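You operate a simulated robot arm through the tools that you are given. There is no shell and no other tool. Be economical: measure what you need, move in short steps, check, and stop when the job is done.

You run a simulated robot arm. Do the job below in one go: nothing can be reset, and whatever is moved stays where it is left.

TASK
Shut the seals drawer. Close the tools drawer. Turn the dial knob of the row 8 meter to 1. Take the black dauber and put it on the yellow sign. Open the lid of the round corn bin. Any order will do. Set down upright: black dauber.

Only the result counts: the job must be done as asked and must still hold three seconds after the hand-in. Knocking over, shifting, dropping, spilling or breaking anything else fails it. A push-on lid holds only when it is set on centred and level and pressed home; a screw cap is set on level and turned clockwise until tight.

THE ROBOT
A 6-joint arm with a two-finger gripper on a trunk, on a base that drives. Base frame: it is fixed to the floor where the robot stands at the start and does not move with it; the origin is under the middle of the robot, x ahead of it, y to its left, z up. Units: mm, degrees, N and s.
It reaches about 1298 mm from its shoulder. Its first joint turns from -149.0 to 149.0 degrees. Places, roughly: black dauber (4x4x8 cm) [900, -700, 900]; dial knob of the row 8 meter [1100, -500, 1000]; lid of the round corn bin [2000, 100, 1000]; seals drawer [900, -200, 600]; tools drawer [900, -200, 800]; yellow sign [3000, 1750, 750]. Payload 1.57 kg.
Tool frame: the origin (TCP) lies between the finger pads and is the grasp point; the fingertips stand 21 mm ahead of it; z points along the fingers, y is the line along which they close. Largest opening 70 mm; the body of the gripper starts 50 mm behind the TCP.
Orientation is that of the tool frame in the base frame, as [roll, pitch, yaw] about the fixed x, y, z axes, in that order (R = Rz(yaw) Ry(pitch) Rx(roll)). With the fingers straight down and closing along the base's y, the tool's x points along the base's -x, its y along +y and its z along -z.

THE INTERFACE
- The arm moves only by the tool arm_command. Its arguments are lists of equal length, an entry for each row: "gripper": the gripper command, from -1 (shut) to 1 (fully open), values between in proportion; "delta_pos": the shift along the tool's x, y, z in units of 20 mm (1.0 is 20 mm), a list of three; "angular": the turn, a rotation vector about the tool's x, y, z in units of 5 degrees (1.0 is 5 degrees), a list of three. In form: {"gripper": [gripper, ...], "delta_pos": [[tx, ty, tz], ...], "angular": [[wx, wy, wz], ...]}. A call has 1 to 8 rows; each row shifts and turns the commanded pose from where the row before left it, along the tool's axes as they then stand. A call with a number of a shift or a turn outside -1 to 1 is refused whole. Each row takes 0.2 s and may step no farther than 50 mm and 8.6 degrees from the row before; otherwise, or with a gripper value out of range, the whole call is refused. Where a pose cannot be reached the arm comes as near as it can. A force on the tool above 40 N (or 10 N above the force at the start of the call, whichever is more), or a blocked arm, ends the call early, and 0.2 s more pass. Each finger halts on what it meets, pressing with about 23 N; the grip force reading is that of the motor and also rises with nothing between the fingers. The clock runs only during rows and for 0.2 s after the last one: add rows that do not move to give the fingers time. The reply holds the time, the measured pose of the TCP, the force on the tool along the base axes, the opening and the grip force, in the units named above and with some noise, with the torque about the TCP (base axes, N m) and any sound that the robot's microphone picked up.
- Cameras (640 x 400 px; columns grow to the right, rows downward): "scene" is now at [15.5, 133.2, 1939.8]; the picture's right is [-0.30, -0.95, 0.00], its down [-0.79, 0.25, -0.56] and it looks along [0.54, -0.17, -0.83] (base axes); focal length 271 px, centre (320, 200). "wrist" rides on the gripper at [79, 4, -81] in the tool frame; the picture's right is [-0.05, 1.00, 0.00], its down [-0.67, -0.04, -0.74] and it looks along [-0.74, -0.04, 0.67] (tool axes); focal length 256 px, centre (320, 200). There is no depth. A picture from a camera that has moved, and an enlarged one, comes with that camera's place and axes in the base frame and with its lens. The place of the scene camera against the robot may be out by one fixed shift of up to 18 mm in any direction.
- get_image(camera): a new picture of that camera. It takes no simulated time.
- move_column(by): slides the trunk up (or, below 0, down) by that many mm; the arm and the scene camera ride with it, the base frame stays. It gives what a move gives, with no picture.
- base_move(legs): drives the robot by 1 to 6 legs, each [ahead, turn to the left] in mm and degrees, along the robot's own axes; the way and the turn of a leg run together, so that a leg with both is an arc; at most 1500 mm and 180 degrees a leg. The arm and the cameras ride along, it lands a little off, and it stops where it bumps. It gives what a move gives.
- turn_head(pan, tilt): turns the head with the scene camera to pan (to the left, within 155 degrees either way) and tilt (down, from -29 to 69), counted from straight ahead of the robot. It gives what a move gives.
- inspect(camera, box): a new picture of the part [left, top, right, bottom] of that camera's present view, enlarged. It takes no simulated time.
- job_done(): hands the job in; it is judged then, once.

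Work in short steps. Places have to be worked out from the pictures, the camera data and where the tool is seen: move nearer, look again, correct. Check each grasp and each placing, and mend what went wrong. You have 165 turns and 128 pictures in all, those below and enlarged ones among them. Open the gripper and draw the arm clear of the work before you hand the job in, unless the task says otherwise; then end with one line.

The tools are called after "Request:" as name(argument=value, ...) on one line, values as JSON. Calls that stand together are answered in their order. arm_command: Moves the arm, as the interface text tells. Its arguments: {"type":"object","properties":{"gripper":{"type":"array","items":{"type":"number"}},"delta_pos":{"type":"array","items":{"type":"array","items":{"type":"number"}}},"angular":{"type":"array","items":{"type":"array","items":{"type":"number"}}}},"required":["gripper","delta_pos","angular"]} The other tools are called the same way: move_column (by) slides the trunk up or down; base_move (legs) drives the base; turn_head (pan, tilt) turns the head that bears the scene camera; get_image (camera) takes a picture; inspect (camera, box) takes an enlarged picture of a part of a camera's view; job_done () hands the job in.

At the start:

```text
time: 0.0
eef_pos: [644.9, -239.6, 1282.6]
tcp_rot: [-180.0, 0.0, 179.9]
contact_force: [-0.6, 0.0, 0.3]
ft_torque: [-0.02, -0.02, 0.05]
opening: 70.1
gripper_force: 0.0
trunk travel left (down, up): [-964.0, 6.0]
robot x, y, heading: [-1.7, -6.2, -0.1]
head pan, tilt: [-17.7, 55.7]
```

scene: 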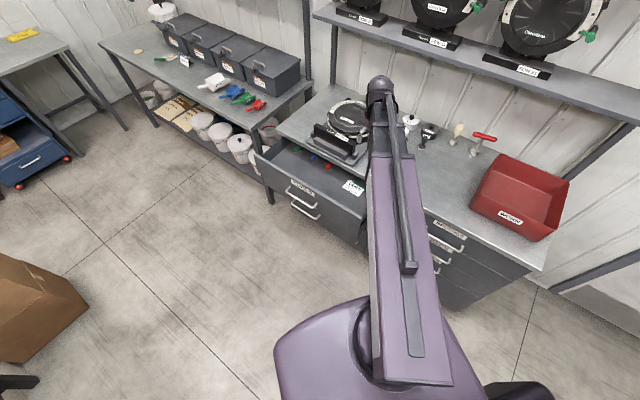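
wrist: 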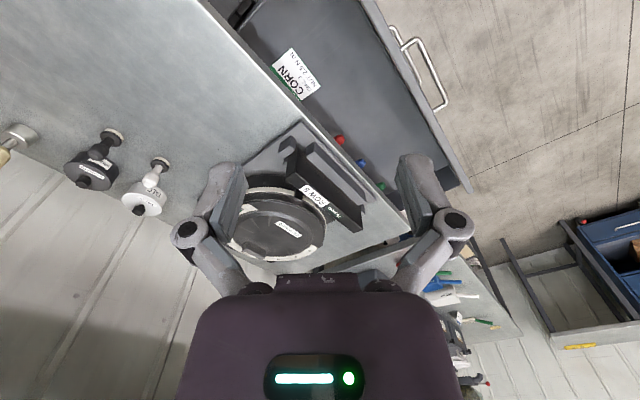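

I start with enlarged views of the bench to identify the items.

Request:
inspect(camera="scene", box=[240, 60, 560, 260])

Request:
inspect(camera="wrist", box=[0, 60, 480, 300])

Request:
inspect(camera="scene", box=[0, 0, 320, 200])

```text
2.00 times, centred on (400, 160) of scene
camera zoom: at [15.5, 133.2, 1939.8], right [-0.3, -0.95, 0.0], down [-0.79, 0.25, -0.56], along [0.54, -0.17, -0.83], focal length 542 px, centre (160, 280)
```

zoom: 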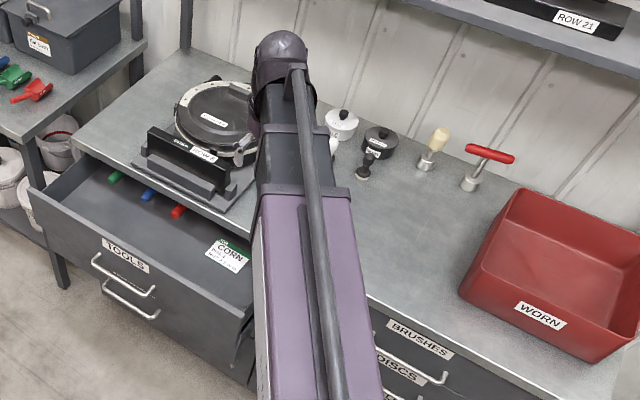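

```text
1.33 times, centred on (240, 180) of wrist
camera zoom: at [566.4, -235.8, 1365.1], right [0.05, 1.0, 0.0], down [0.67, -0.04, 0.74], along [0.74, -0.04, -0.67], focal length 341 px, centre (427, 227)
```

zoom: 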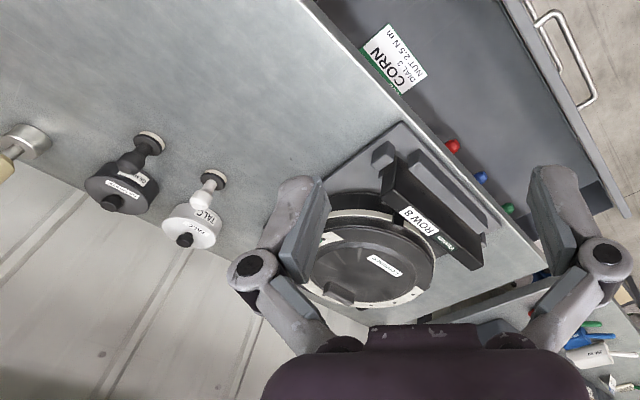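

```text
2.00 times, centred on (160, 100) of scene
camera zoom: at [15.5, 133.2, 1939.8], right [-0.3, -0.95, 0.0], down [-0.79, 0.25, -0.56], along [0.54, -0.17, -0.83], focal length 542 px, centre (640, 400)
```

zoom: 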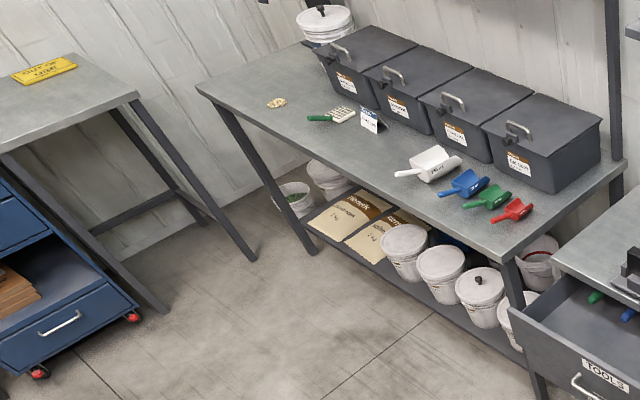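

Turn the head toward the far bench to find the round bin and the yellow sign.

Request:
turn_head(pan=12, tilt=30)

Request:
get_image(camera="scene")

Request:
inspect(camera="scene", box=[240, 60, 480, 210])

```text
time: 0.9
eef_pos: [645.9, -239.2, 1283.2]
tcp_rot: [180.0, 0.0, 180.0]
contact_force: [0.5, 0.4, -0.2]
ft_torque: [-0.01, 0.0, -0.02]
opening: 69.7
gripper_force: 0.1
trunk travel left (down, up): [-964.0, 6.0]
robot x, y, heading: [-1.1, -8.6, -0.0]
head pan, tilt: [12.0, 30.0]
```

```text
122 pictures are left
camera scene: at [36.0, 173.5, 1976.6], right [0.21, -0.98, 0.0], down [-0.49, -0.1, -0.87], along [0.85, 0.18, -0.5], focal length 271 px, centre (320, 200)
```

scene: 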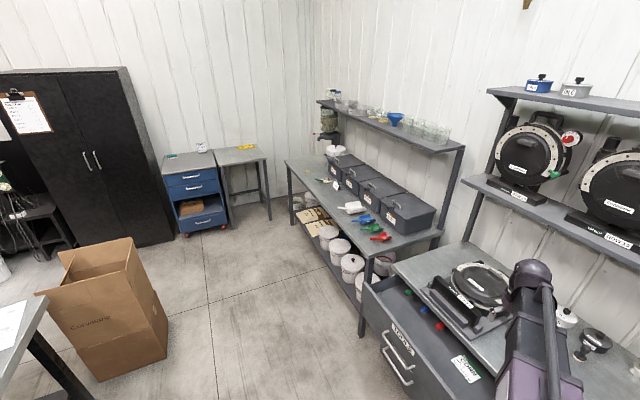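

```text
2.67 times, centred on (360, 135) of scene
camera zoom: at [36.0, 173.5, 1976.6], right [0.21, -0.98, 0.0], down [-0.49, -0.1, -0.87], along [0.85, 0.18, -0.5], focal length 723 px, centre (213, 373)
```

zoom: 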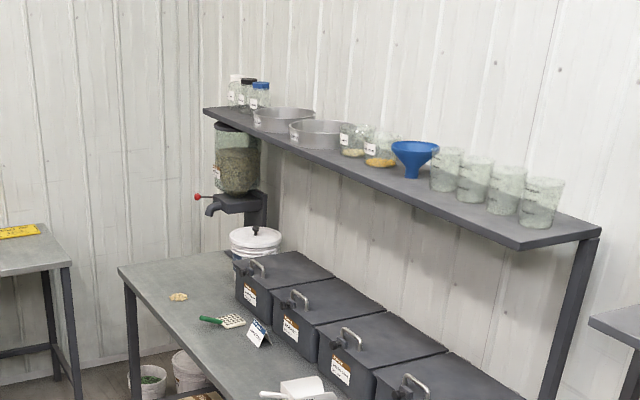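

Now look at the drawers and the meter directly.

Request:
turn_head(pan=-10, tilt=50)

Request:
inspect(camera="scene", box=[200, 120, 440, 270])

Request:
turn_head(pan=-55, tilt=50)

Request:
get_image(camera="scene")

```text
time: 1.8
eef_pos: [645.1, -240.9, 1282.4]
tcp_rot: [-179.9, -0.1, -180.0]
contact_force: [-0.2, -0.3, -0.5]
ft_torque: [0.03, 0.01, -0.02]
opening: 70.0
gripper_force: 0.0
trunk travel left (down, up): [-964.0, 6.0]
robot x, y, heading: [2.5, -6.7, -0.1]
head pan, tilt: [-10.0, 50.0]
```

```text
2.67 times, centred on (320, 195) of scene
camera zoom: at [23.4, 141.5, 1947.2], right [-0.17, -0.98, 0.0], down [-0.75, 0.13, -0.64], along [0.63, -0.11, -0.77], focal length 723 px, centre (320, 213)
```

zoom: 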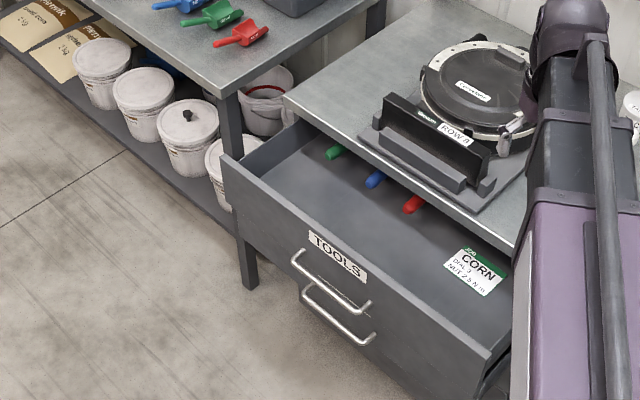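

```text
time: 2.9
eef_pos: [645.0, -240.5, 1283.1]
tcp_rot: [179.9, 0.1, -180.0]
contact_force: [1.2, 0.5, -0.3]
ft_torque: [0.01, 0.01, 0.03]
opening: 70.0
gripper_force: 0.0
trunk travel left (down, up): [-964.0, 6.0]
robot x, y, heading: [3.3, -8.5, 0.2]
head pan, tilt: [-55.0, 50.0]
```

```text
119 pictures are left
camera scene: at [-8.3, 91.8, 1947.2], right [-0.82, -0.57, 0.0], down [-0.44, 0.63, -0.64], along [0.37, -0.53, -0.77], focal length 271 px, centre (320, 200)
```

scene: 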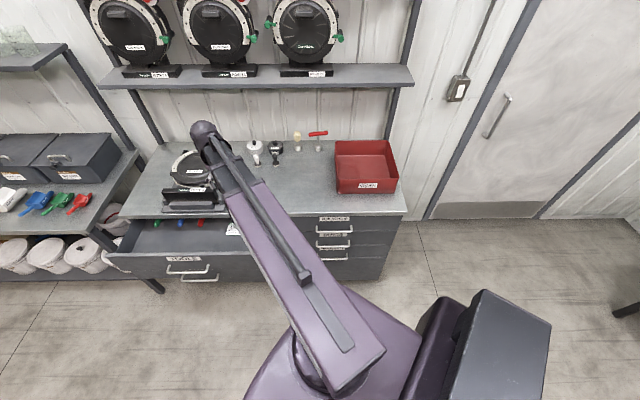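

Zoom in on the bench-top items.

Request:
inspect(camera="scene", box=[220, 120, 348, 200])

Request:
inspect(camera="scene", box=[90, 120, 250, 220])

Request:
inspect(camera="scene", box=[90, 190, 410, 300])

Request:
inspect(camera="wrist", box=[40, 110, 200, 230])

Request:
inspect(camera="wrist", box=[220, 110, 400, 270])

```text
5.00 times, centred on (284, 160) of scene
camera zoom: at [-8.3, 91.8, 1947.2], right [-0.82, -0.57, 0.0], down [-0.44, 0.63, -0.64], along [0.37, -0.53, -0.77], focal length 1356 px, centre (500, 400)
```

zoom: 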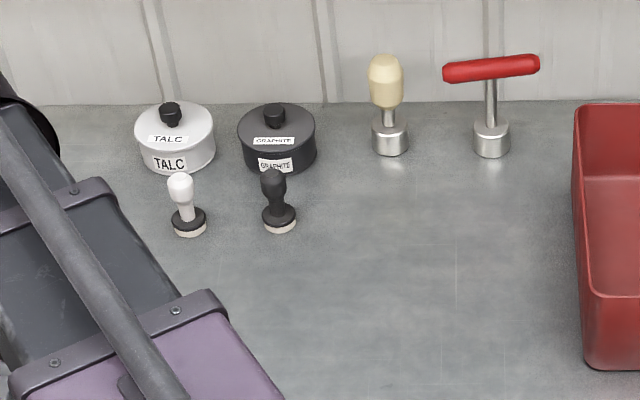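

```text
4.00 times, centred on (170, 170) of scene
camera zoom: at [-8.3, 91.8, 1947.2], right [-0.82, -0.57, 0.0], down [-0.44, 0.63, -0.64], along [0.37, -0.53, -0.77], focal length 1085 px, centre (920, 320)
```

zoom: 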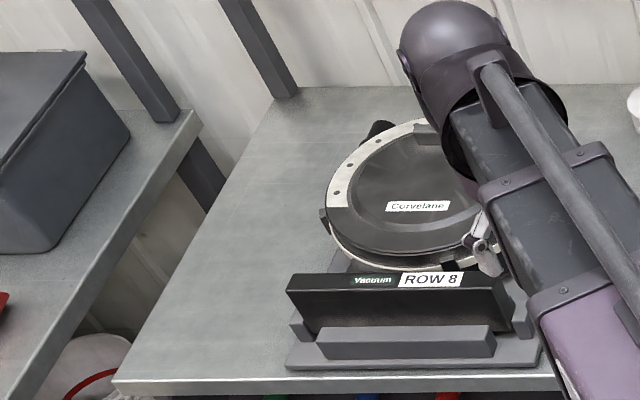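

```text
2.00 times, centred on (250, 245) of scene
camera zoom: at [-8.3, 91.8, 1947.2], right [-0.82, -0.57, 0.0], down [-0.44, 0.63, -0.64], along [0.37, -0.53, -0.77], focal length 542 px, centre (460, 110)
```

zoom: 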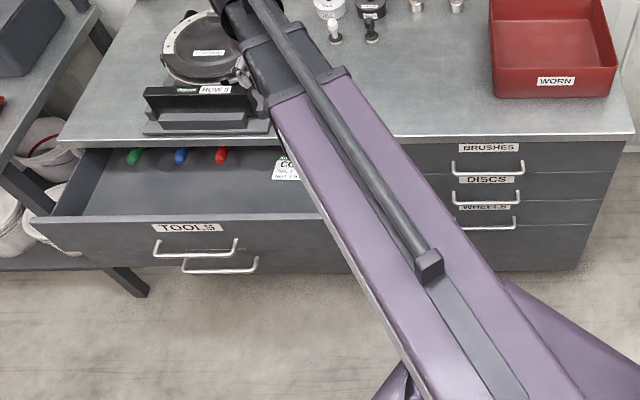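

```text
3.33 times, centred on (120, 170) of wrist
camera zoom: at [566.4, -235.8, 1365.1], right [0.05, 1.0, 0.0], down [0.67, -0.04, 0.74], along [0.74, -0.04, -0.67], focal length 853 px, centre (987, 300)
```

zoom: 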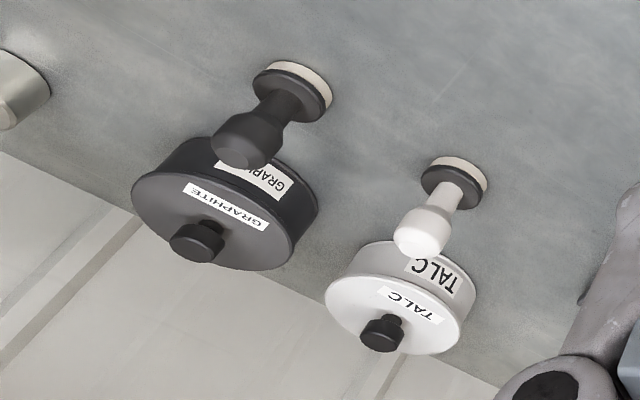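

```text
2.50 times, centred on (310, 190) of wrist
camera zoom: at [566.4, -235.8, 1365.1], right [0.05, 1.0, 0.0], down [0.67, -0.04, 0.74], along [0.74, -0.04, -0.67], focal length 640 px, centre (345, 225)
```

zoom: 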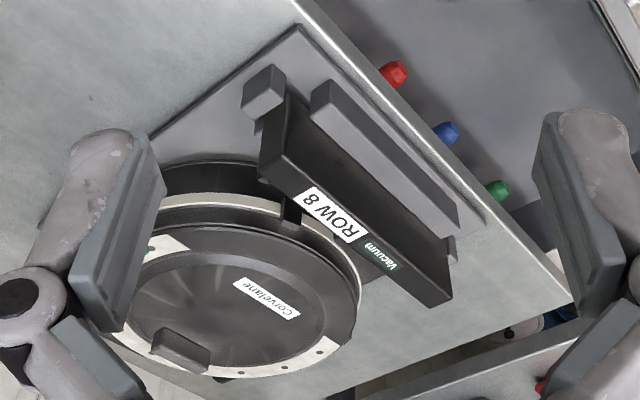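

The tools drawer (and probably the seals drawer beneath) stands out about 200 mm; the bench runs at about 36° to my x axis. I move the shut gripper over to the front of the drawers, yawing as it goes.

Request:
arm_command(gripper=[-1, -1, -1, -1, -1, -1, -1, -1], delta_pos=[[-0.29, 0.97, 0], [-0.2, 0.99, 0], [-0.11, 1, 0], [-0.03, 1, 0], [0.06, 1, 0], [0.15, 1, 0], [0.24, 0.98, 0], [0.32, 0.96, 0]], angular=[[0, 0, 1], [0, 0, 1], [0, 0, 1], [0, 0, 1], [0, 0, 1], [0, 0, 1], [0, 0, 1], [0, 0, 1]])

Request:
arm_command(gripper=[-1, -1, -1, -1, -1, -1, -1, -1], delta_pos=[[0.4, 0.93, 0], [0.48, 0.89, 0], [0.56, 0.84, 0], [0.61, 0.81, 0], [0.61, 0.81, 0], [0.61, 0.81, 0], [0.61, 0.81, 0], [0.61, 0.81, 0]], angular=[[0, 0, 1], [0, 0, 1], [0, 0, 0.74], [0, 0, 0], [0, 0, 0], [0, 0, 0], [0, 0, 0], [0, 0, 0]])

Request:
get_image(camera="scene")

Request:
get_image(camera="wrist")

```text
time: 4.7
eef_pos: [691.5, -84.9, 1282.0]
tcp_rot: [180.0, 0.0, 139.9]
contact_force: [0.2, -0.4, 0.9]
ft_torque: [0.0, -0.02, -0.03]
opening: 0.0
gripper_force: 23.1
trunk travel left (down, up): [-964.0, 6.0]
robot x, y, heading: [0.1, -7.4, -0.2]
head pan, tilt: [-55.0, 50.0]
```

```text
time: 6.5
eef_pos: [738.6, 71.5, 1282.9]
tcp_rot: [180.0, 0.0, 126.3]
contact_force: [0.2, 0.4, 0.6]
ft_torque: [0.01, 0.0, -0.03]
opening: 0.0
gripper_force: 23.3
trunk travel left (down, up): [-964.0, 6.0]
robot x, y, heading: [1.6, -8.3, 0.2]
head pan, tilt: [-55.0, 50.0]
```

```text
113 pictures are left
camera scene: at [-8.1, 92.4, 1947.1], right [-0.82, -0.57, 0.0], down [-0.44, 0.63, -0.64], along [0.37, -0.53, -0.77], focal length 271 px, centre (320, 200)
```

scene: 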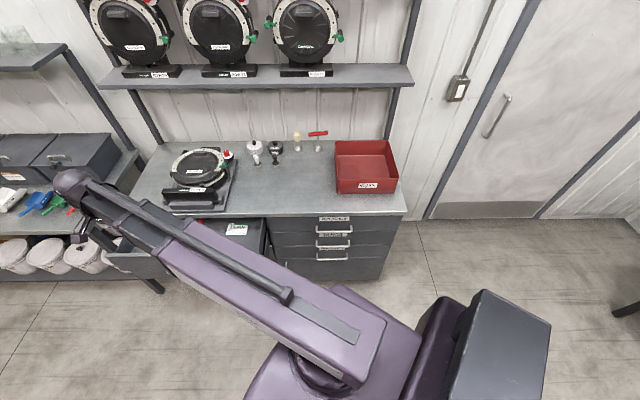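

```text
112 pictures are left
camera wrist: at [695.1, 138.5, 1365.0], right [0.84, 0.55, 0.0], down [0.37, -0.56, 0.75], along [0.41, -0.62, -0.67], focal length 256 px, centre (320, 200)
```

wrist: 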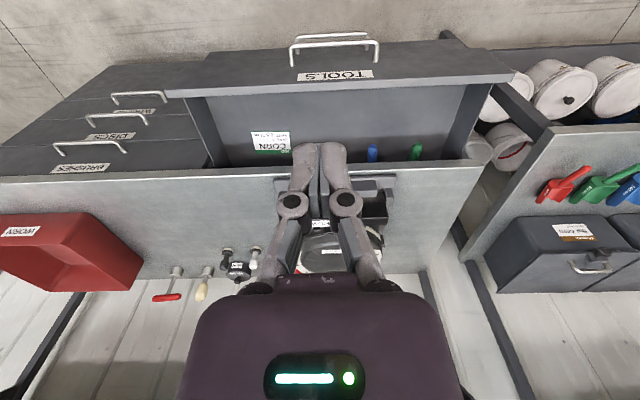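

Request:
inspect(camera="scene", box=[150, 135, 250, 215])

Request:
inspect(camera="wrist", box=[160, 20, 520, 200])

```text
5.00 times, centred on (200, 175) of scene
camera zoom: at [-8.1, 92.4, 1947.1], right [-0.82, -0.57, 0.0], down [-0.44, 0.63, -0.64], along [0.37, -0.53, -0.77], focal length 1356 px, centre (920, 325)
```

zoom: 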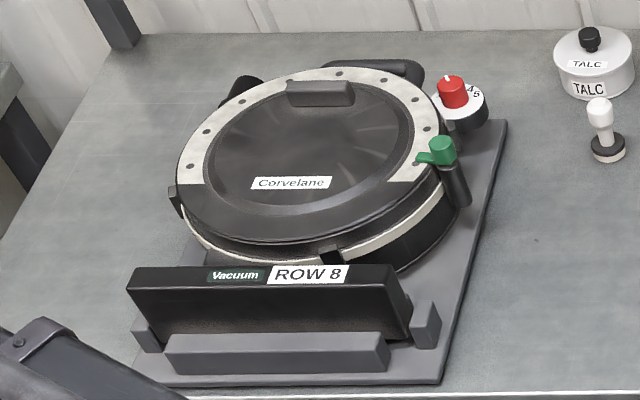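

```text
1.78 times, centred on (340, 110) of wrist
camera zoom: at [695.1, 138.5, 1365.0], right [0.84, 0.55, 0.0], down [0.37, -0.56, 0.75], along [0.41, -0.62, -0.67], focal length 455 px, centre (284, 360)
```

zoom: 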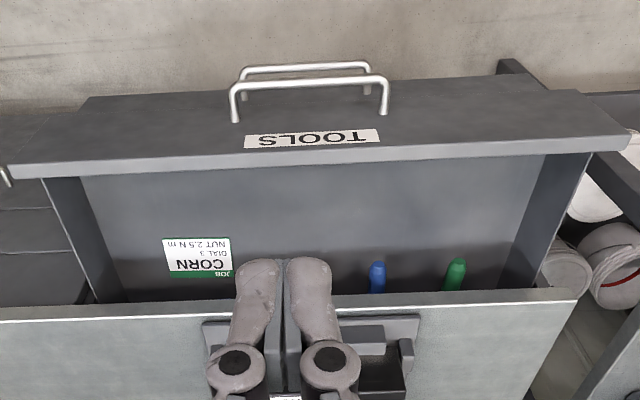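

The red dial with numbers 1–5 is clearly visible now. I pitch the tool to point horizontally at the drawers, shifting right to miss the handles.

Request:
arm_command(gripper=[-1, -1, -1, -1, -1, -1, -1, -1], delta_pos=[[0, -1, 0], [0, -1, 0], [0, -1, 0], [0, -1, 0], [0, -0.8, 0], [0, 0, 0], [0, 0, 0], [0, 0, 0]], angular=[[0, -1, 0], [0, -1, 0], [0, -1, 0], [0, -1, 0], [0, -1, 0], [0, -1, 0], [0, -1, 0], [0, -1, 0]])

Request:
arm_command(gripper=[-1, -1, -1, -1, -1, -1, -1, -1], delta_pos=[[0, 0, 0], [0, 0, 0], [0, 0, 0], [0, 0, 0], [0, 0, 0], [0, 0, 0], [0, 0, 0], [0, 0, 0]], angular=[[0, -1, 0], [0, -1, 0], [0, -1, 0], [0, -1, 0], [0, -1, 0], [0, -1, 0], [0, -1, 0], [0, -1, 0]])

Request:
arm_command(gripper=[-1, -1, -1], delta_pos=[[0, 0, 0], [0, 0, 0], [0, 0, 0]], angular=[[0, -1, 0], [0, -1, 0], [0, 0, 0]])

Request:
move_column(by=-440)

Request:
get_image(camera="scene")

Request:
get_image(camera="wrist")

```text
time: 8.3
eef_pos: [661.3, 13.3, 1326.5]
tcp_rot: [180.0, 40.0, 126.3]
contact_force: [0.4, -0.5, -0.2]
ft_torque: [0.01, -0.01, -0.01]
opening: 0.2
gripper_force: 23.0
out of reach, approached as far as the arm can: row 3, 4, 5, 6, 7, 8
trunk travel left (down, up): [-964.0, 6.0]
robot x, y, heading: [-1.5, -2.0, -0.2]
head pan, tilt: [-55.0, 50.0]
```

```text
time: 10.1
eef_pos: [659.9, 12.9, 1438.1]
tcp_rot: [179.8, 80.0, 126.2]
contact_force: [0.5, -0.5, 0.4]
ft_torque: [0.01, -0.01, -0.01]
opening: 0.0
gripper_force: 23.1
out of reach, approached as far as the arm can: row 1, 2, 3, 4, 5, 6, 7, 8
trunk travel left (down, up): [-964.0, 6.0]
robot x, y, heading: [0.3, -6.6, 0.1]
head pan, tilt: [-55.0, 50.0]
```

```text
time: 10.9
eef_pos: [660.6, 14.1, 1469.2]
tcp_rot: [-23.5, 90.0, -77.2]
contact_force: [-0.7, 0.0, -0.2]
ft_torque: [-0.01, 0.0, -0.01]
opening: 0.0
gripper_force: 23.2
out of reach, approached as far as the arm can: row 1, 2
trunk travel left (down, up): [-964.0, 6.0]
robot x, y, heading: [1.8, -7.8, 0.1]
head pan, tilt: [-55.0, 50.0]
```

```text
refused: -440 is not a number from -400 to 400
```

```text
109 pictures are left
camera scene: at [-8.4, 91.9, 1947.2], right [-0.82, -0.57, 0.0], down [-0.44, 0.63, -0.64], along [0.37, -0.53, -0.77], focal length 271 px, centre (320, 200)
```

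scene: 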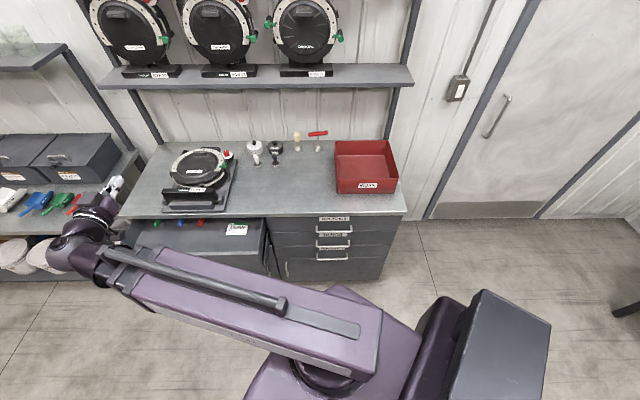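

```text
108 pictures are left
camera wrist: at [616.1, 81.1, 1390.7], right [0.8, 0.59, 0.05], down [-0.47, 0.58, 0.67], along [0.36, -0.56, 0.74], focal length 256 px, centre (320, 200)
```

wrist: 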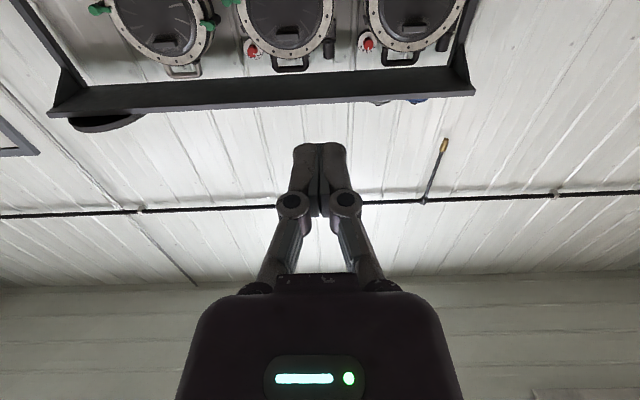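

The arm ended up higher than asked but pointing the right way and 100+ mm clear of the drawer front; I can lower it with the trunk.

Request:
move_column(by=-400)

Request:
move_column(by=-230)

Request:
get_image(camera="scene")

Request:
get_image(camera="wrist")

```text
time: 14.8
eef_pos: [661.3, 13.6, 1069.4]
tcp_rot: [177.9, 89.9, 124.2]
contact_force: [-0.1, -0.1, 0.1]
ft_torque: [-0.01, 0.01, -0.03]
opening: 0.0
gripper_force: 23.6
trunk travel left (down, up): [-564.0, 406.0]
robot x, y, heading: [-0.4, -6.1, 0.1]
head pan, tilt: [-55.0, 50.0]
```

```text
time: 17.2
eef_pos: [661.5, 13.7, 838.9]
tcp_rot: [178.2, 90.0, 124.5]
contact_force: [-0.6, -0.4, -1.1]
ft_torque: [0.01, 0.01, -0.02]
opening: 0.2
gripper_force: 23.4
trunk travel left (down, up): [-334.0, 636.0]
robot x, y, heading: [0.3, -8.8, -0.0]
head pan, tilt: [-55.0, 50.0]
```

```text
107 pictures are left
camera scene: at [-8.3, 91.8, 1317.2], right [-0.82, -0.57, 0.0], down [-0.44, 0.63, -0.64], along [0.37, -0.53, -0.77], focal length 271 px, centre (320, 200)
```

scene: 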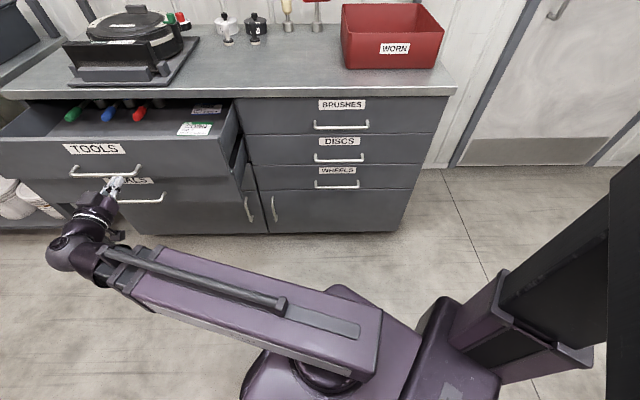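

```text
106 pictures are left
camera wrist: at [616.1, 81.0, 760.6], right [0.81, 0.59, 0.05], down [-0.47, 0.58, 0.67], along [0.36, -0.56, 0.74], focal length 256 px, centre (320, 200)
```

wrist: 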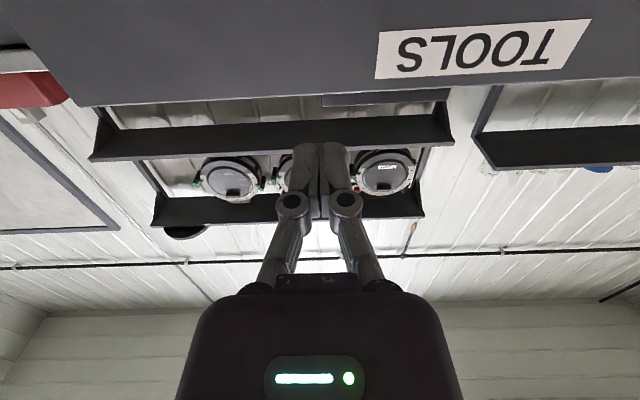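

Both drawers of that column are out; tip height 839 is near the tools label, right of the handle. I lower 20 mm and advance along the tool axis to the tools drawer front.

Request:
move_column(by=-20)

Request:
arm_command(gripper=[-1, -1, -1, -1, -1, -1, -1, -1], delta_pos=[[0, 0, 1], [0, 0, 1], [0, 0, 1], [0, 0, 1], [0, 0, 1], [0, 0, 1], [0, 0, 1], [0, 0, 1]], angular=[[0, 0, 0], [0, 0, 0], [0, 0, 0], [0, 0, 0], [0, 0, 0], [0, 0, 0], [0, 0, 0], [0, 0, 0]])

Request:
get_image(camera="scene")

```text
time: 17.9
eef_pos: [660.5, 13.4, 818.9]
tcp_rot: [177.9, 89.9, 124.3]
contact_force: [0.5, 0.0, 0.7]
ft_torque: [0.01, 0.01, -0.01]
opening: 0.1
gripper_force: 23.0
trunk travel left (down, up): [-314.0, 656.0]
robot x, y, heading: [2.4, -7.3, -0.2]
head pan, tilt: [-55.0, 50.0]
```

```text
time: 19.6
eef_pos: [756.0, -116.4, 817.4]
tcp_rot: [-176.6, 89.7, 129.7]
contact_force: [0.0, 0.1, 0.2]
ft_torque: [-0.03, 0.0, 0.02]
opening: 0.1
gripper_force: 28.7
trunk travel left (down, up): [-314.0, 656.0]
robot x, y, heading: [0.9, -6.3, -0.0]
head pan, tilt: [-55.0, 50.0]
```

```text
105 pictures are left
camera scene: at [-8.3, 91.9, 1297.2], right [-0.82, -0.57, 0.0], down [-0.44, 0.63, -0.64], along [0.37, -0.53, -0.77], focal length 271 px, centre (320, 200)
```

scene: 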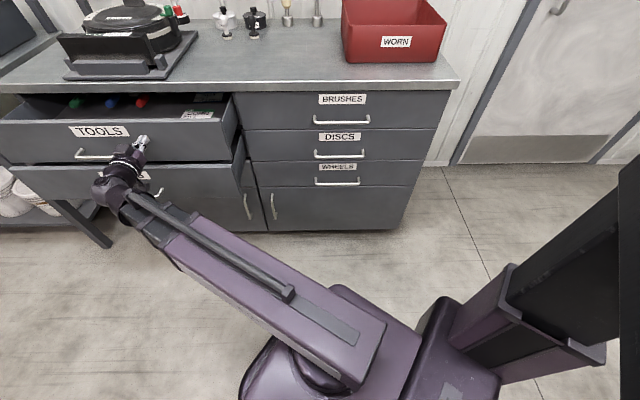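

The tools drawer moves with negligible force. Continue pushing.

Request:
arm_command(gripper=[-1, -1, -1, -1, -1, -1, -1, -1], delta_pos=[[0, 0, 1], [0, 0, 1], [0, 0, 1], [0, 0, 1], [0, 0, 1], [0, 0, 1], [0, 0, 1], [0, 0, 1]], angular=[[0, 0, 0], [0, 0, 0], [0, 0, 0], [0, 0, 0], [0, 0, 0], [0, 0, 0], [0, 0, 0], [0, 0, 0]])

Request:
get_image(camera="scene")

```text
time: 21.4
eef_pos: [851.4, -245.1, 818.1]
tcp_rot: [179.2, 89.7, 125.4]
contact_force: [0.2, 0.0, 0.6]
ft_torque: [-0.04, 0.02, 0.0]
opening: 0.0
gripper_force: 29.1
trunk travel left (down, up): [-314.0, 656.0]
robot x, y, heading: [-1.4, -7.9, 0.2]
head pan, tilt: [-55.0, 50.0]
```

```text
104 pictures are left
camera scene: at [-8.0, 91.7, 1297.0], right [-0.82, -0.57, 0.0], down [-0.44, 0.63, -0.64], along [0.37, -0.53, -0.77], focal length 271 px, centre (320, 200)
```

scene: 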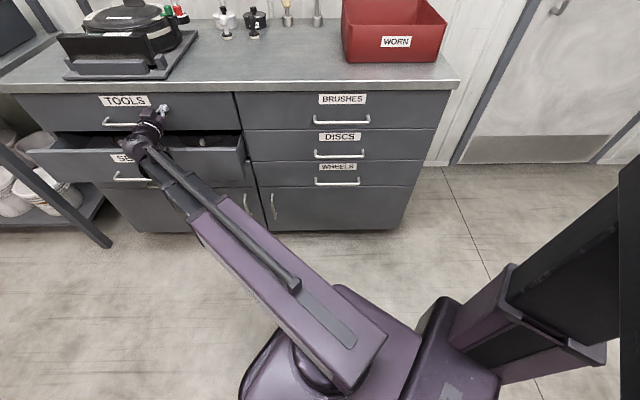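

Nearly flush. A few more steps until it stops.

Request:
arm_command(gripper=[-1, -1, -1, -1], delta_pos=[[0, 0, 0.5], [0, 0, 0.5], [0, 0, 0.5], [0, 0, 0.5]], angular=[[0, 0, 0], [0, 0, 0], [0, 0, 0], [0, 0, 0]])

Request:
inspect(camera="scene", box=[0, 60, 320, 260])

```text
time: 21.9
eef_pos: [855.3, -250.4, 818.6]
tcp_rot: [163.6, 89.6, 110.1]
contact_force: [-4.4, 8.4, 2.2]
ft_torque: [-0.05, -0.08, -0.05]
opening: 6.0
gripper_force: 28.7
trunk travel left (down, up): [-314.0, 656.0]
robot x, y, heading: [-1.9, -6.6, -0.1]
head pan, tilt: [-55.0, 50.0]
stopped in row 2: the force on the tool passed its limit at 52 N (the readings are from after the stop); the commanded pose is now the measured one
```

```text
2.00 times, centred on (160, 160) of scene
camera zoom: at [-8.9, 92.7, 1297.2], right [-0.82, -0.57, 0.0], down [-0.44, 0.63, -0.64], along [0.37, -0.53, -0.77], focal length 542 px, centre (640, 280)
```

zoom: 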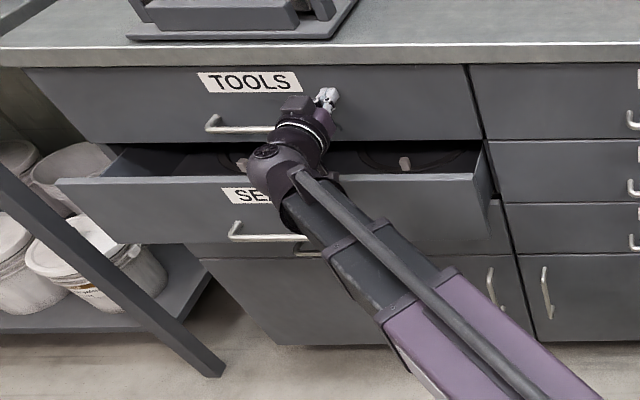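

The tools drawer hit its stop (closed). Retract straight back along the same path.

Request:
arm_command(gripper=[-1, -1, -1, -1, -1, -1, -1, -1], delta_pos=[[0, 0, -1], [0, 0, -1], [0, 0, -1], [0, 0, -1], [0, 0, -1], [0, 0, -1], [0, 0, -1], [0, 0, -1]], angular=[[0, 0, 0], [0, 0, 0], [0, 0, 0], [0, 0, 0], [0, 0, 0], [0, 0, 0], [0, 0, 0], [0, 0, 0]])

Request:
arm_command(gripper=[-1, -1, -1, -1, -1, -1, -1, -1], delta_pos=[[0, 0, -1], [0, 0, -1], [0, 0, -1], [0, 0, -1], [0, 0, -1], [0, 0, -1], [0, 0, -1], [0, 0, -1]], angular=[[0, 0, 0], [0, 0, 0], [0, 0, 0], [0, 0, 0], [0, 0, 0], [0, 0, 0], [0, 0, 0], [0, 0, 0]])

Request:
get_image(camera="scene")

```text
time: 23.7
eef_pos: [758.9, -123.9, 818.0]
tcp_rot: [148.4, 89.7, 94.9]
contact_force: [-0.1, 0.0, -0.2]
ft_torque: [0.0, 0.02, 0.0]
opening: 0.3
gripper_force: 28.3
trunk travel left (down, up): [-314.0, 656.0]
robot x, y, heading: [0.7, -7.6, -0.2]
head pan, tilt: [-55.0, 50.0]
```

```text
time: 25.5
eef_pos: [665.4, 4.6, 818.6]
tcp_rot: [158.1, 89.6, 104.3]
contact_force: [0.1, -0.1, 0.3]
ft_torque: [0.03, 0.01, 0.01]
opening: 0.0
gripper_force: 28.4
trunk travel left (down, up): [-314.0, 656.0]
robot x, y, heading: [1.1, -5.6, -0.1]
head pan, tilt: [-55.0, 50.0]
```

```text
102 pictures are left
camera scene: at [-8.3, 91.7, 1297.2], right [-0.82, -0.57, 0.0], down [-0.44, 0.63, -0.64], along [0.37, -0.53, -0.77], focal length 271 px, centre (320, 200)
```

scene: 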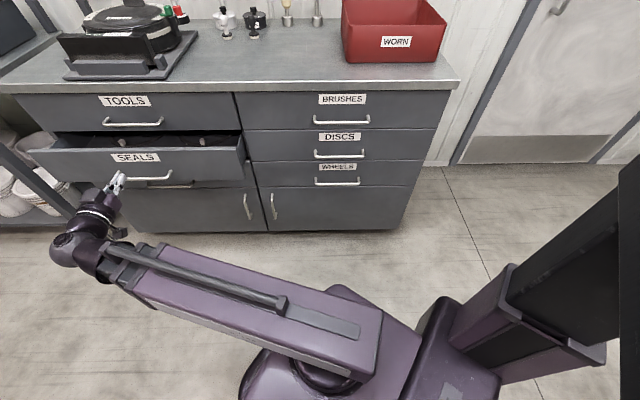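

Seals drawer is out about 90 mm with its label near z≈695. Lower the trunk and push the same way.

Request:
move_column(by=-128)

Request:
arm_command(gripper=[-1, -1, -1, -1, -1, -1, -1, -1], delta_pos=[[0, 0, 1], [0, 0, 1], [0, 0, 1], [0, 0, 1], [0, 0, 1], [0, 0, 1], [0, 0, 1], [0, 0, 1]], angular=[[0, 0, 0], [0, 0, 0], [0, 0, 0], [0, 0, 0], [0, 0, 0], [0, 0, 0], [0, 0, 0], [0, 0, 0]])

Request:
get_image(camera="scene")

```text
time: 27.1
eef_pos: [664.1, 5.6, 690.4]
tcp_rot: [158.1, 89.6, 104.6]
contact_force: [1.1, -0.5, 0.1]
ft_torque: [0.01, 0.01, -0.04]
opening: 0.0
gripper_force: 28.4
trunk travel left (down, up): [-186.0, 784.0]
robot x, y, heading: [0.6, -7.1, -0.0]
head pan, tilt: [-55.0, 50.0]
```

```text
time: 28.9
eef_pos: [759.2, -123.2, 690.4]
tcp_rot: [161.8, 89.6, 108.2]
contact_force: [0.0, 0.0, 0.4]
ft_torque: [-0.01, -0.06, -0.03]
opening: 0.1
gripper_force: 28.5
trunk travel left (down, up): [-186.0, 784.0]
robot x, y, heading: [1.4, -6.2, 0.0]
head pan, tilt: [-55.0, 50.0]
```

```text
101 pictures are left
camera scene: at [-8.4, 91.9, 1169.2], right [-0.82, -0.57, 0.0], down [-0.44, 0.63, -0.64], along [0.37, -0.53, -0.77], focal length 271 px, centre (320, 200)
```

scene: 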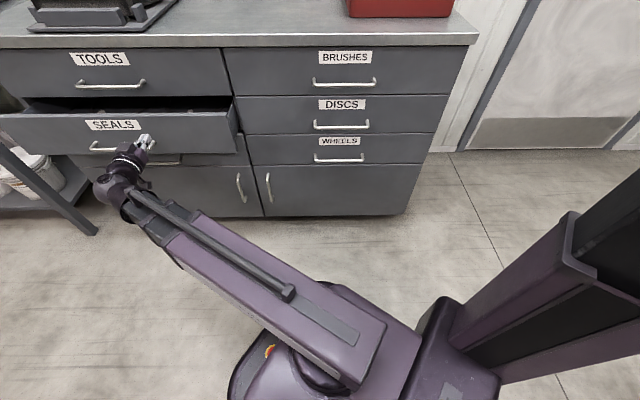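

Tip is in front of the seals face, right of the label. Push on.

Request:
arm_command(gripper=[-1, -1, -1, -1, -1, -1, -1, -1], delta_pos=[[0, 0, 1], [0, 0, 1], [0, 0, 1], [0, 0, 1], [0, 0, 1], [0, 0, 1], [0, 0, 1], [0, 0, 0.5]], angular=[[0, 0, 0], [0, 0, 0], [0, 0, 0], [0, 0, 0], [0, 0, 0], [0, 0, 0], [0, 0, 0], [0, 0, 0]])

Request:
arm_command(gripper=[-1, -1, -1, -1], delta_pos=[[0, 0, 0.5], [0, 0, 0.5], [0, 0, 0.4], [0, 0, 0.3]], angular=[[0, 0, 0], [0, 0, 0], [0, 0, 0], [0, 0, 0]])

Request:
get_image(camera="scene")

```text
time: 30.7
eef_pos: [847.8, -245.9, 688.8]
tcp_rot: [166.8, 89.5, 113.1]
contact_force: [-0.1, 1.0, 0.2]
ft_torque: [-0.02, 0.02, 0.02]
opening: 0.2
gripper_force: 28.4
trunk travel left (down, up): [-186.0, 784.0]
robot x, y, heading: [-1.3, -6.8, -0.0]
head pan, tilt: [-55.0, 50.0]
```

```text
time: 31.2
eef_pos: [852.5, -251.1, 689.2]
tcp_rot: [157.3, 89.4, 103.8]
contact_force: [-3.0, 8.7, 1.2]
ft_torque: [-0.1, -0.05, -0.04]
opening: 6.0
gripper_force: 28.5
trunk travel left (down, up): [-186.0, 784.0]
robot x, y, heading: [-1.1, -9.3, 0.1]
head pan, tilt: [-55.0, 50.0]
stopped in row 2: the force on the tool passed its limit at 54 N (the readings are from after the stop); the commanded pose is now the measured one
```

```text
100 pictures are left
camera scene: at [-8.7, 92.4, 1169.2], right [-0.82, -0.57, 0.0], down [-0.44, 0.63, -0.64], along [0.37, -0.53, -0.77], focal length 271 px, centre (320, 200)
```

scene: 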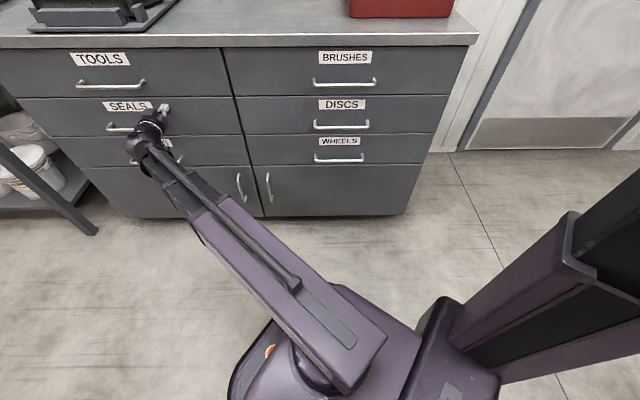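

Both drawers are shut. Retract, then raise the trunk.

Request:
arm_command(gripper=[-1, -1, -1, -1, -1, -1, -1, -1], delta_pos=[[0, 0, -1], [0, 0, -1], [0, 0, -1], [0, 0, -1], [0, 0, -1], [0, 0, -1], [0, 0, -1], [0, 0, -1]], angular=[[0, 0, 0], [0, 0, 0], [0, 0, 0], [0, 0, 0], [0, 0, 0], [0, 0, 0], [0, 0, 0], [0, 0, 0]])

Request:
arm_command(gripper=[-1, -1, -1, -1, -1, -1, -1, -1], delta_pos=[[0, 0, -1], [0, 0, -1], [0, 0, -1], [0, 0, -1], [0, 0, -1], [0, 0, -1], [0, 0, -1], [0, 0, -1]], angular=[[0, 0, 0], [0, 0, 0], [0, 0, 0], [0, 0, 0], [0, 0, 0], [0, 0, 0], [0, 0, 0], [0, 0, 0]])

Request:
move_column(by=400)

Request:
move_column(by=200)

Request:
arm_command(gripper=[-1, -1, -1, -1, -1, -1, -1, -1], delta_pos=[[0, 0, 0], [0, 0, 0], [0, 0, 0], [0, 0, 0], [0, 0, 0], [0, 0, 0], [0, 0, 0], [0, 0, 0]], angular=[[0, 1, 0], [0, 1, 0], [0, 1, 0], [0, 1, 0], [0, 1, 0], [0, 1, 0], [0, 1, 0], [0, 1, 0]])

Request:
arm_command(gripper=[-1, -1, -1, -1, -1, -1, -1, -1], delta_pos=[[0, 0, 0], [0, 0, 0], [0, 0, 0], [0, 0, 0], [0, 0, 0], [0, 0, 0], [0, 0, 0], [0, 0, 0]], angular=[[0, 1, 0], [0, 1, 0], [0, 1, 0], [0, 1, 0], [0, 1, 0], [0, 1, 0], [0, 1, 0], [0, 1, 0]])

Request:
get_image(camera="scene")

```text
time: 33.0
eef_pos: [756.5, -123.9, 689.9]
tcp_rot: [152.8, 89.4, 99.3]
contact_force: [-0.1, 0.2, 0.4]
ft_torque: [-0.02, -0.02, 0.01]
opening: 0.0
gripper_force: 29.0
trunk travel left (down, up): [-186.0, 784.0]
robot x, y, heading: [-0.8, -4.1, -0.2]
head pan, tilt: [-55.0, 50.0]
```

```text
time: 34.8
eef_pos: [662.4, 5.1, 689.1]
tcp_rot: [156.2, 89.4, 102.7]
contact_force: [1.1, 0.3, -0.3]
ft_torque: [0.01, -0.06, 0.03]
opening: 0.1
gripper_force: 28.7
out of reach, approached as far as the arm can: row 7
trunk travel left (down, up): [-186.0, 784.0]
robot x, y, heading: [-2.1, -7.8, -0.2]
head pan, tilt: [-55.0, 50.0]
```

```text
time: 38.6
eef_pos: [663.1, 5.7, 1089.2]
tcp_rot: [156.2, 89.4, 102.6]
contact_force: [0.1, -0.5, 0.3]
ft_torque: [-0.03, 0.01, -0.01]
opening: 0.0
gripper_force: 28.8
trunk travel left (down, up): [-586.0, 384.0]
robot x, y, heading: [1.1, -8.8, -0.2]
head pan, tilt: [-55.0, 50.0]
```

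```text
time: 40.8
eef_pos: [662.3, 6.4, 1289.0]
tcp_rot: [156.1, 89.4, 102.8]
contact_force: [-0.2, -0.7, 0.6]
ft_torque: [-0.03, 0.0, -0.02]
opening: 0.0
gripper_force: 28.5
trunk travel left (down, up): [-786.0, 184.0]
robot x, y, heading: [0.4, -7.4, -0.3]
head pan, tilt: [-55.0, 50.0]
```

```text
time: 42.6
eef_pos: [662.3, 5.0, 1168.9]
tcp_rot: [179.6, 49.3, 126.2]
contact_force: [0.2, 0.3, -0.5]
ft_torque: [0.0, -0.04, 0.03]
opening: 0.1
gripper_force: 28.9
out of reach, approached as far as the arm can: row 1, 2, 3, 4, 5, 6, 7, 8
trunk travel left (down, up): [-786.0, 184.0]
robot x, y, heading: [6.0, -6.8, -0.1]
head pan, tilt: [-55.0, 50.0]
```

```text
time: 44.4
eef_pos: [662.8, 4.0, 1107.7]
tcp_rot: [179.7, 9.3, 126.4]
contact_force: [1.3, -0.1, -0.2]
ft_torque: [0.03, 0.0, -0.02]
opening: 0.1
gripper_force: 28.9
out of reach, approached as far as the arm can: row 1, 2, 3, 4, 5, 6, 7, 8
trunk travel left (down, up): [-786.0, 184.0]
robot x, y, heading: [-1.5, -7.6, 0.1]
head pan, tilt: [-55.0, 50.0]
```

```text
99 pictures are left
camera scene: at [-8.3, 91.6, 1769.2], right [-0.82, -0.57, 0.0], down [-0.44, 0.63, -0.64], along [0.37, -0.53, -0.77], focal length 271 px, centre (320, 200)
```

scene: 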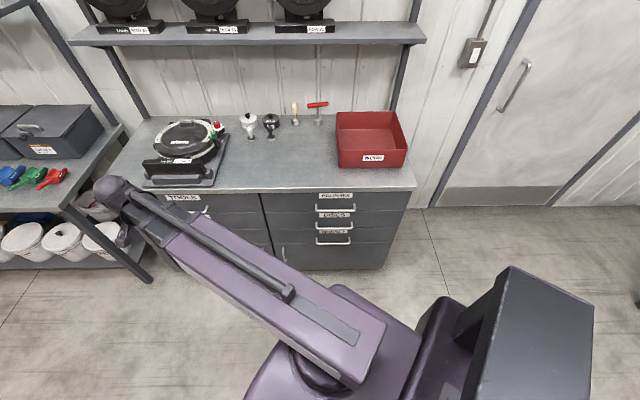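

Level the tool, raise a bit more, then drive to stand square in front of the bench opposite the dial/dauber.

Request:
arm_command(gripper=[-1, -1, -1], delta_pos=[[0, 0, 0], [0, 0, 0], [0, 0, 0]], angular=[[0, 1, 0], [0, 0.86, 0], [0, 0, 0]])

Request:
move_column(by=130)

Request:
base_move(legs=[[0, 10], [560, 0], [0, -63.6]])

Request:
turn_head(pan=0, tilt=45)

Request:
get_image(camera="scene")

Request:
get_image(camera="wrist")

```text
time: 45.2
eef_pos: [663.5, 6.3, 1106.1]
tcp_rot: [179.8, 0.2, 126.5]
contact_force: [0.7, -0.7, -0.4]
ft_torque: [0.01, 0.0, 0.0]
opening: 0.2
gripper_force: 28.3
out of reach, approached as far as the arm can: row 2
trunk travel left (down, up): [-786.0, 184.0]
robot x, y, heading: [0.5, -8.4, -0.0]
head pan, tilt: [-55.0, 50.0]
```

```text
time: 46.8
eef_pos: [663.0, 4.5, 1234.0]
tcp_rot: [179.8, 0.2, 126.5]
contact_force: [1.3, -0.1, -0.2]
ft_torque: [-0.03, 0.03, 0.0]
opening: 0.0
gripper_force: 28.5
trunk travel left (down, up): [-916.0, 54.0]
robot x, y, heading: [-2.9, -8.1, 0.2]
head pan, tilt: [-55.0, 50.0]
```

```text
time: 55.7
eef_pos: [930.6, -447.9, 1234.6]
tcp_rot: [179.8, 0.1, 70.8]
contact_force: [0.7, 0.9, -0.9]
ft_torque: [0.0, 0.0, 0.02]
opening: 0.3
gripper_force: 29.0
trunk travel left (down, up): [-916.0, 54.0]
robot x, y, heading: [525.7, 73.0, -54.9]
head pan, tilt: [-55.0, 50.0]
```

```text
time: 57.0
eef_pos: [928.0, -449.8, 1234.5]
tcp_rot: [179.7, 0.0, 70.8]
contact_force: [0.6, 0.1, -0.9]
ft_torque: [0.02, -0.03, -0.01]
opening: 0.2
gripper_force: 29.1
trunk travel left (down, up): [-916.0, 54.0]
robot x, y, heading: [523.7, 75.3, -55.2]
head pan, tilt: [0.0, 45.0]
```

```text
98 pictures are left
camera scene: at [676.2, 134.4, 1906.1], right [-0.82, -0.57, 0.0], down [-0.4, 0.58, -0.71], along [0.4, -0.58, -0.71], focal length 271 px, centre (320, 200)
```

scene: 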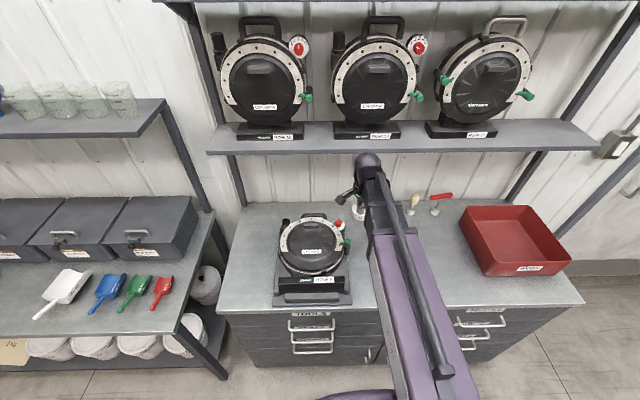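

```text
97 pictures are left
camera wrist: at [959.0, -376.6, 1316.9], right [0.93, -0.38, 0.0], down [-0.25, -0.61, 0.75], along [-0.28, -0.69, -0.67], focal length 256 px, centre (320, 200)
```

wrist: 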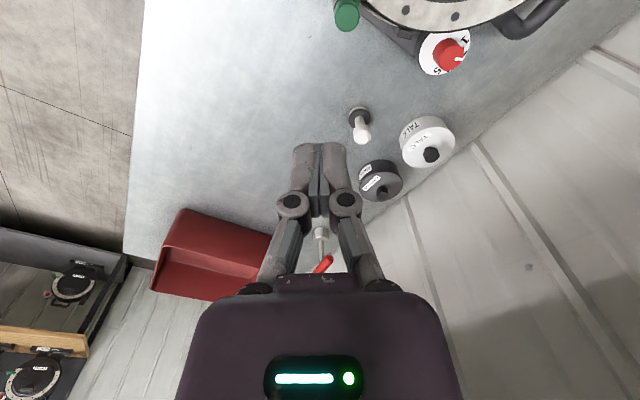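

Zoom in on the dial from both cameras.

Request:
inspect(camera="wrist", box=[330, 0, 490, 100])

Request:
inspect(camera="scene", box=[260, 180, 380, 300])

```text
4.00 times, centred on (410, 50) of wrist
camera zoom: at [959.0, -376.6, 1316.9], right [0.93, -0.38, 0.0], down [-0.25, -0.61, 0.75], along [-0.28, -0.69, -0.67], focal length 1024 px, centre (-40, 800)
```

zoom: 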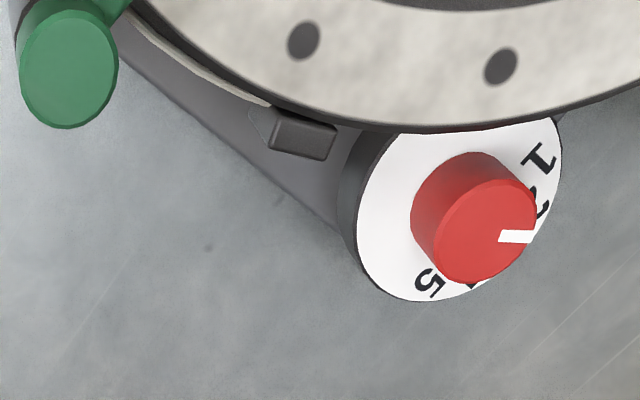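

```text
3.33 times, centred on (320, 240) of scene
camera zoom: at [676.2, 134.4, 1906.1], right [-0.82, -0.57, 0.0], down [-0.4, 0.58, -0.71], along [0.4, -0.58, -0.71], focal length 904 px, centre (320, 67)
```

zoom: 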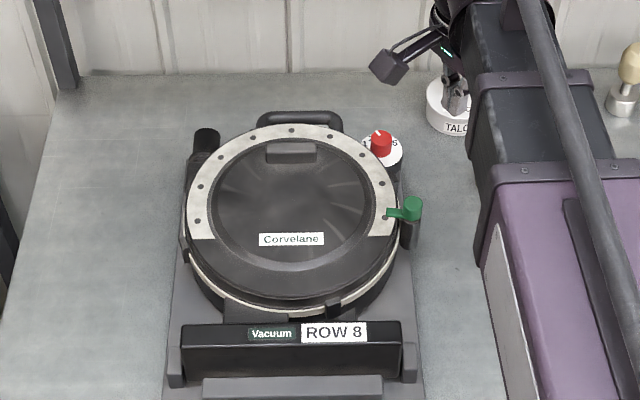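

The pointer stands between 2 and 3; 1 is to the left (counter-clockwise from above). Move closer over the knob and open the gripper, keeping height, and look again for a better fix.

Request:
arm_command(gripper=[-0.2, -0.2, -0.2, -0.2, -0.2, -0.2], delta_pos=[[-0.09, 1, 0.28], [-0.09, 1, 0.28], [-0.09, 1, 0.28], [-0.09, 1, 0.28], [-0.09, 1, 0.28], [-0.09, 1, 0.28]], angular=[[0, 0, 0], [0, 0, 0], [0, 0, 0], [0, 0, 0], [0, 0, 0], [0, 0, 0]])

Request:
get_image(camera="wrist")

Request:
get_image(camera="scene")

```text
time: 58.4
eef_pos: [1039.2, -499.8, 1234.8]
tcp_rot: [179.8, 0.1, 70.8]
contact_force: [0.1, 0.7, -0.9]
ft_torque: [-0.02, 0.01, -0.02]
opening: 28.1
gripper_force: 0.0
out of reach, approached as far as the arm can: row 1, 2, 3, 4, 5, 6
trunk travel left (down, up): [-916.0, 54.0]
robot x, y, heading: [523.0, 73.5, -55.2]
head pan, tilt: [0.0, 45.0]
```

```text
94 pictures are left
camera wrist: at [1069.3, -426.5, 1316.6], right [0.93, -0.38, 0.0], down [-0.25, -0.62, 0.75], along [-0.28, -0.69, -0.67], focal length 256 px, centre (320, 200)
```

wrist: 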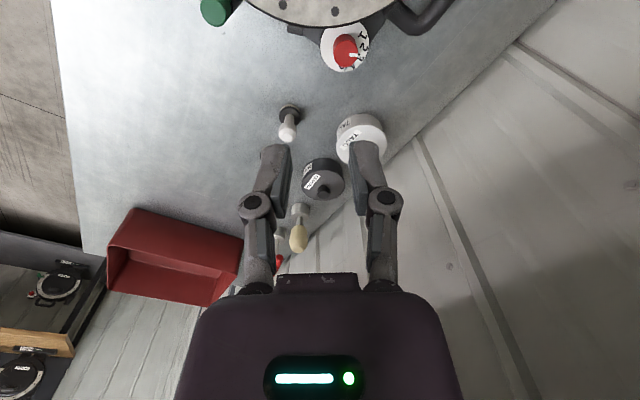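

```text
93 pictures are left
camera scene: at [677.0, 134.2, 1906.0], right [-0.82, -0.57, 0.0], down [-0.4, 0.58, -0.71], along [0.4, -0.58, -0.71], focal length 271 px, centre (320, 200)
```

scene: 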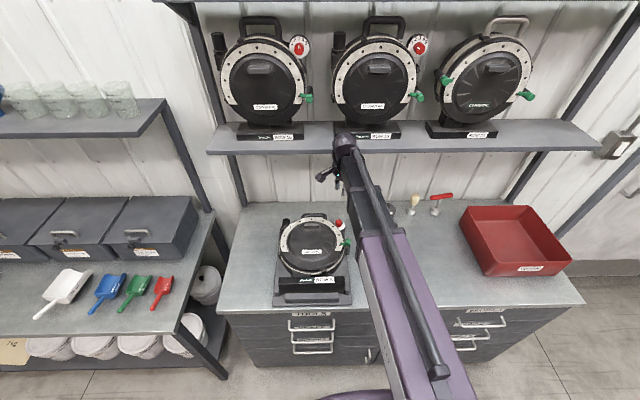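

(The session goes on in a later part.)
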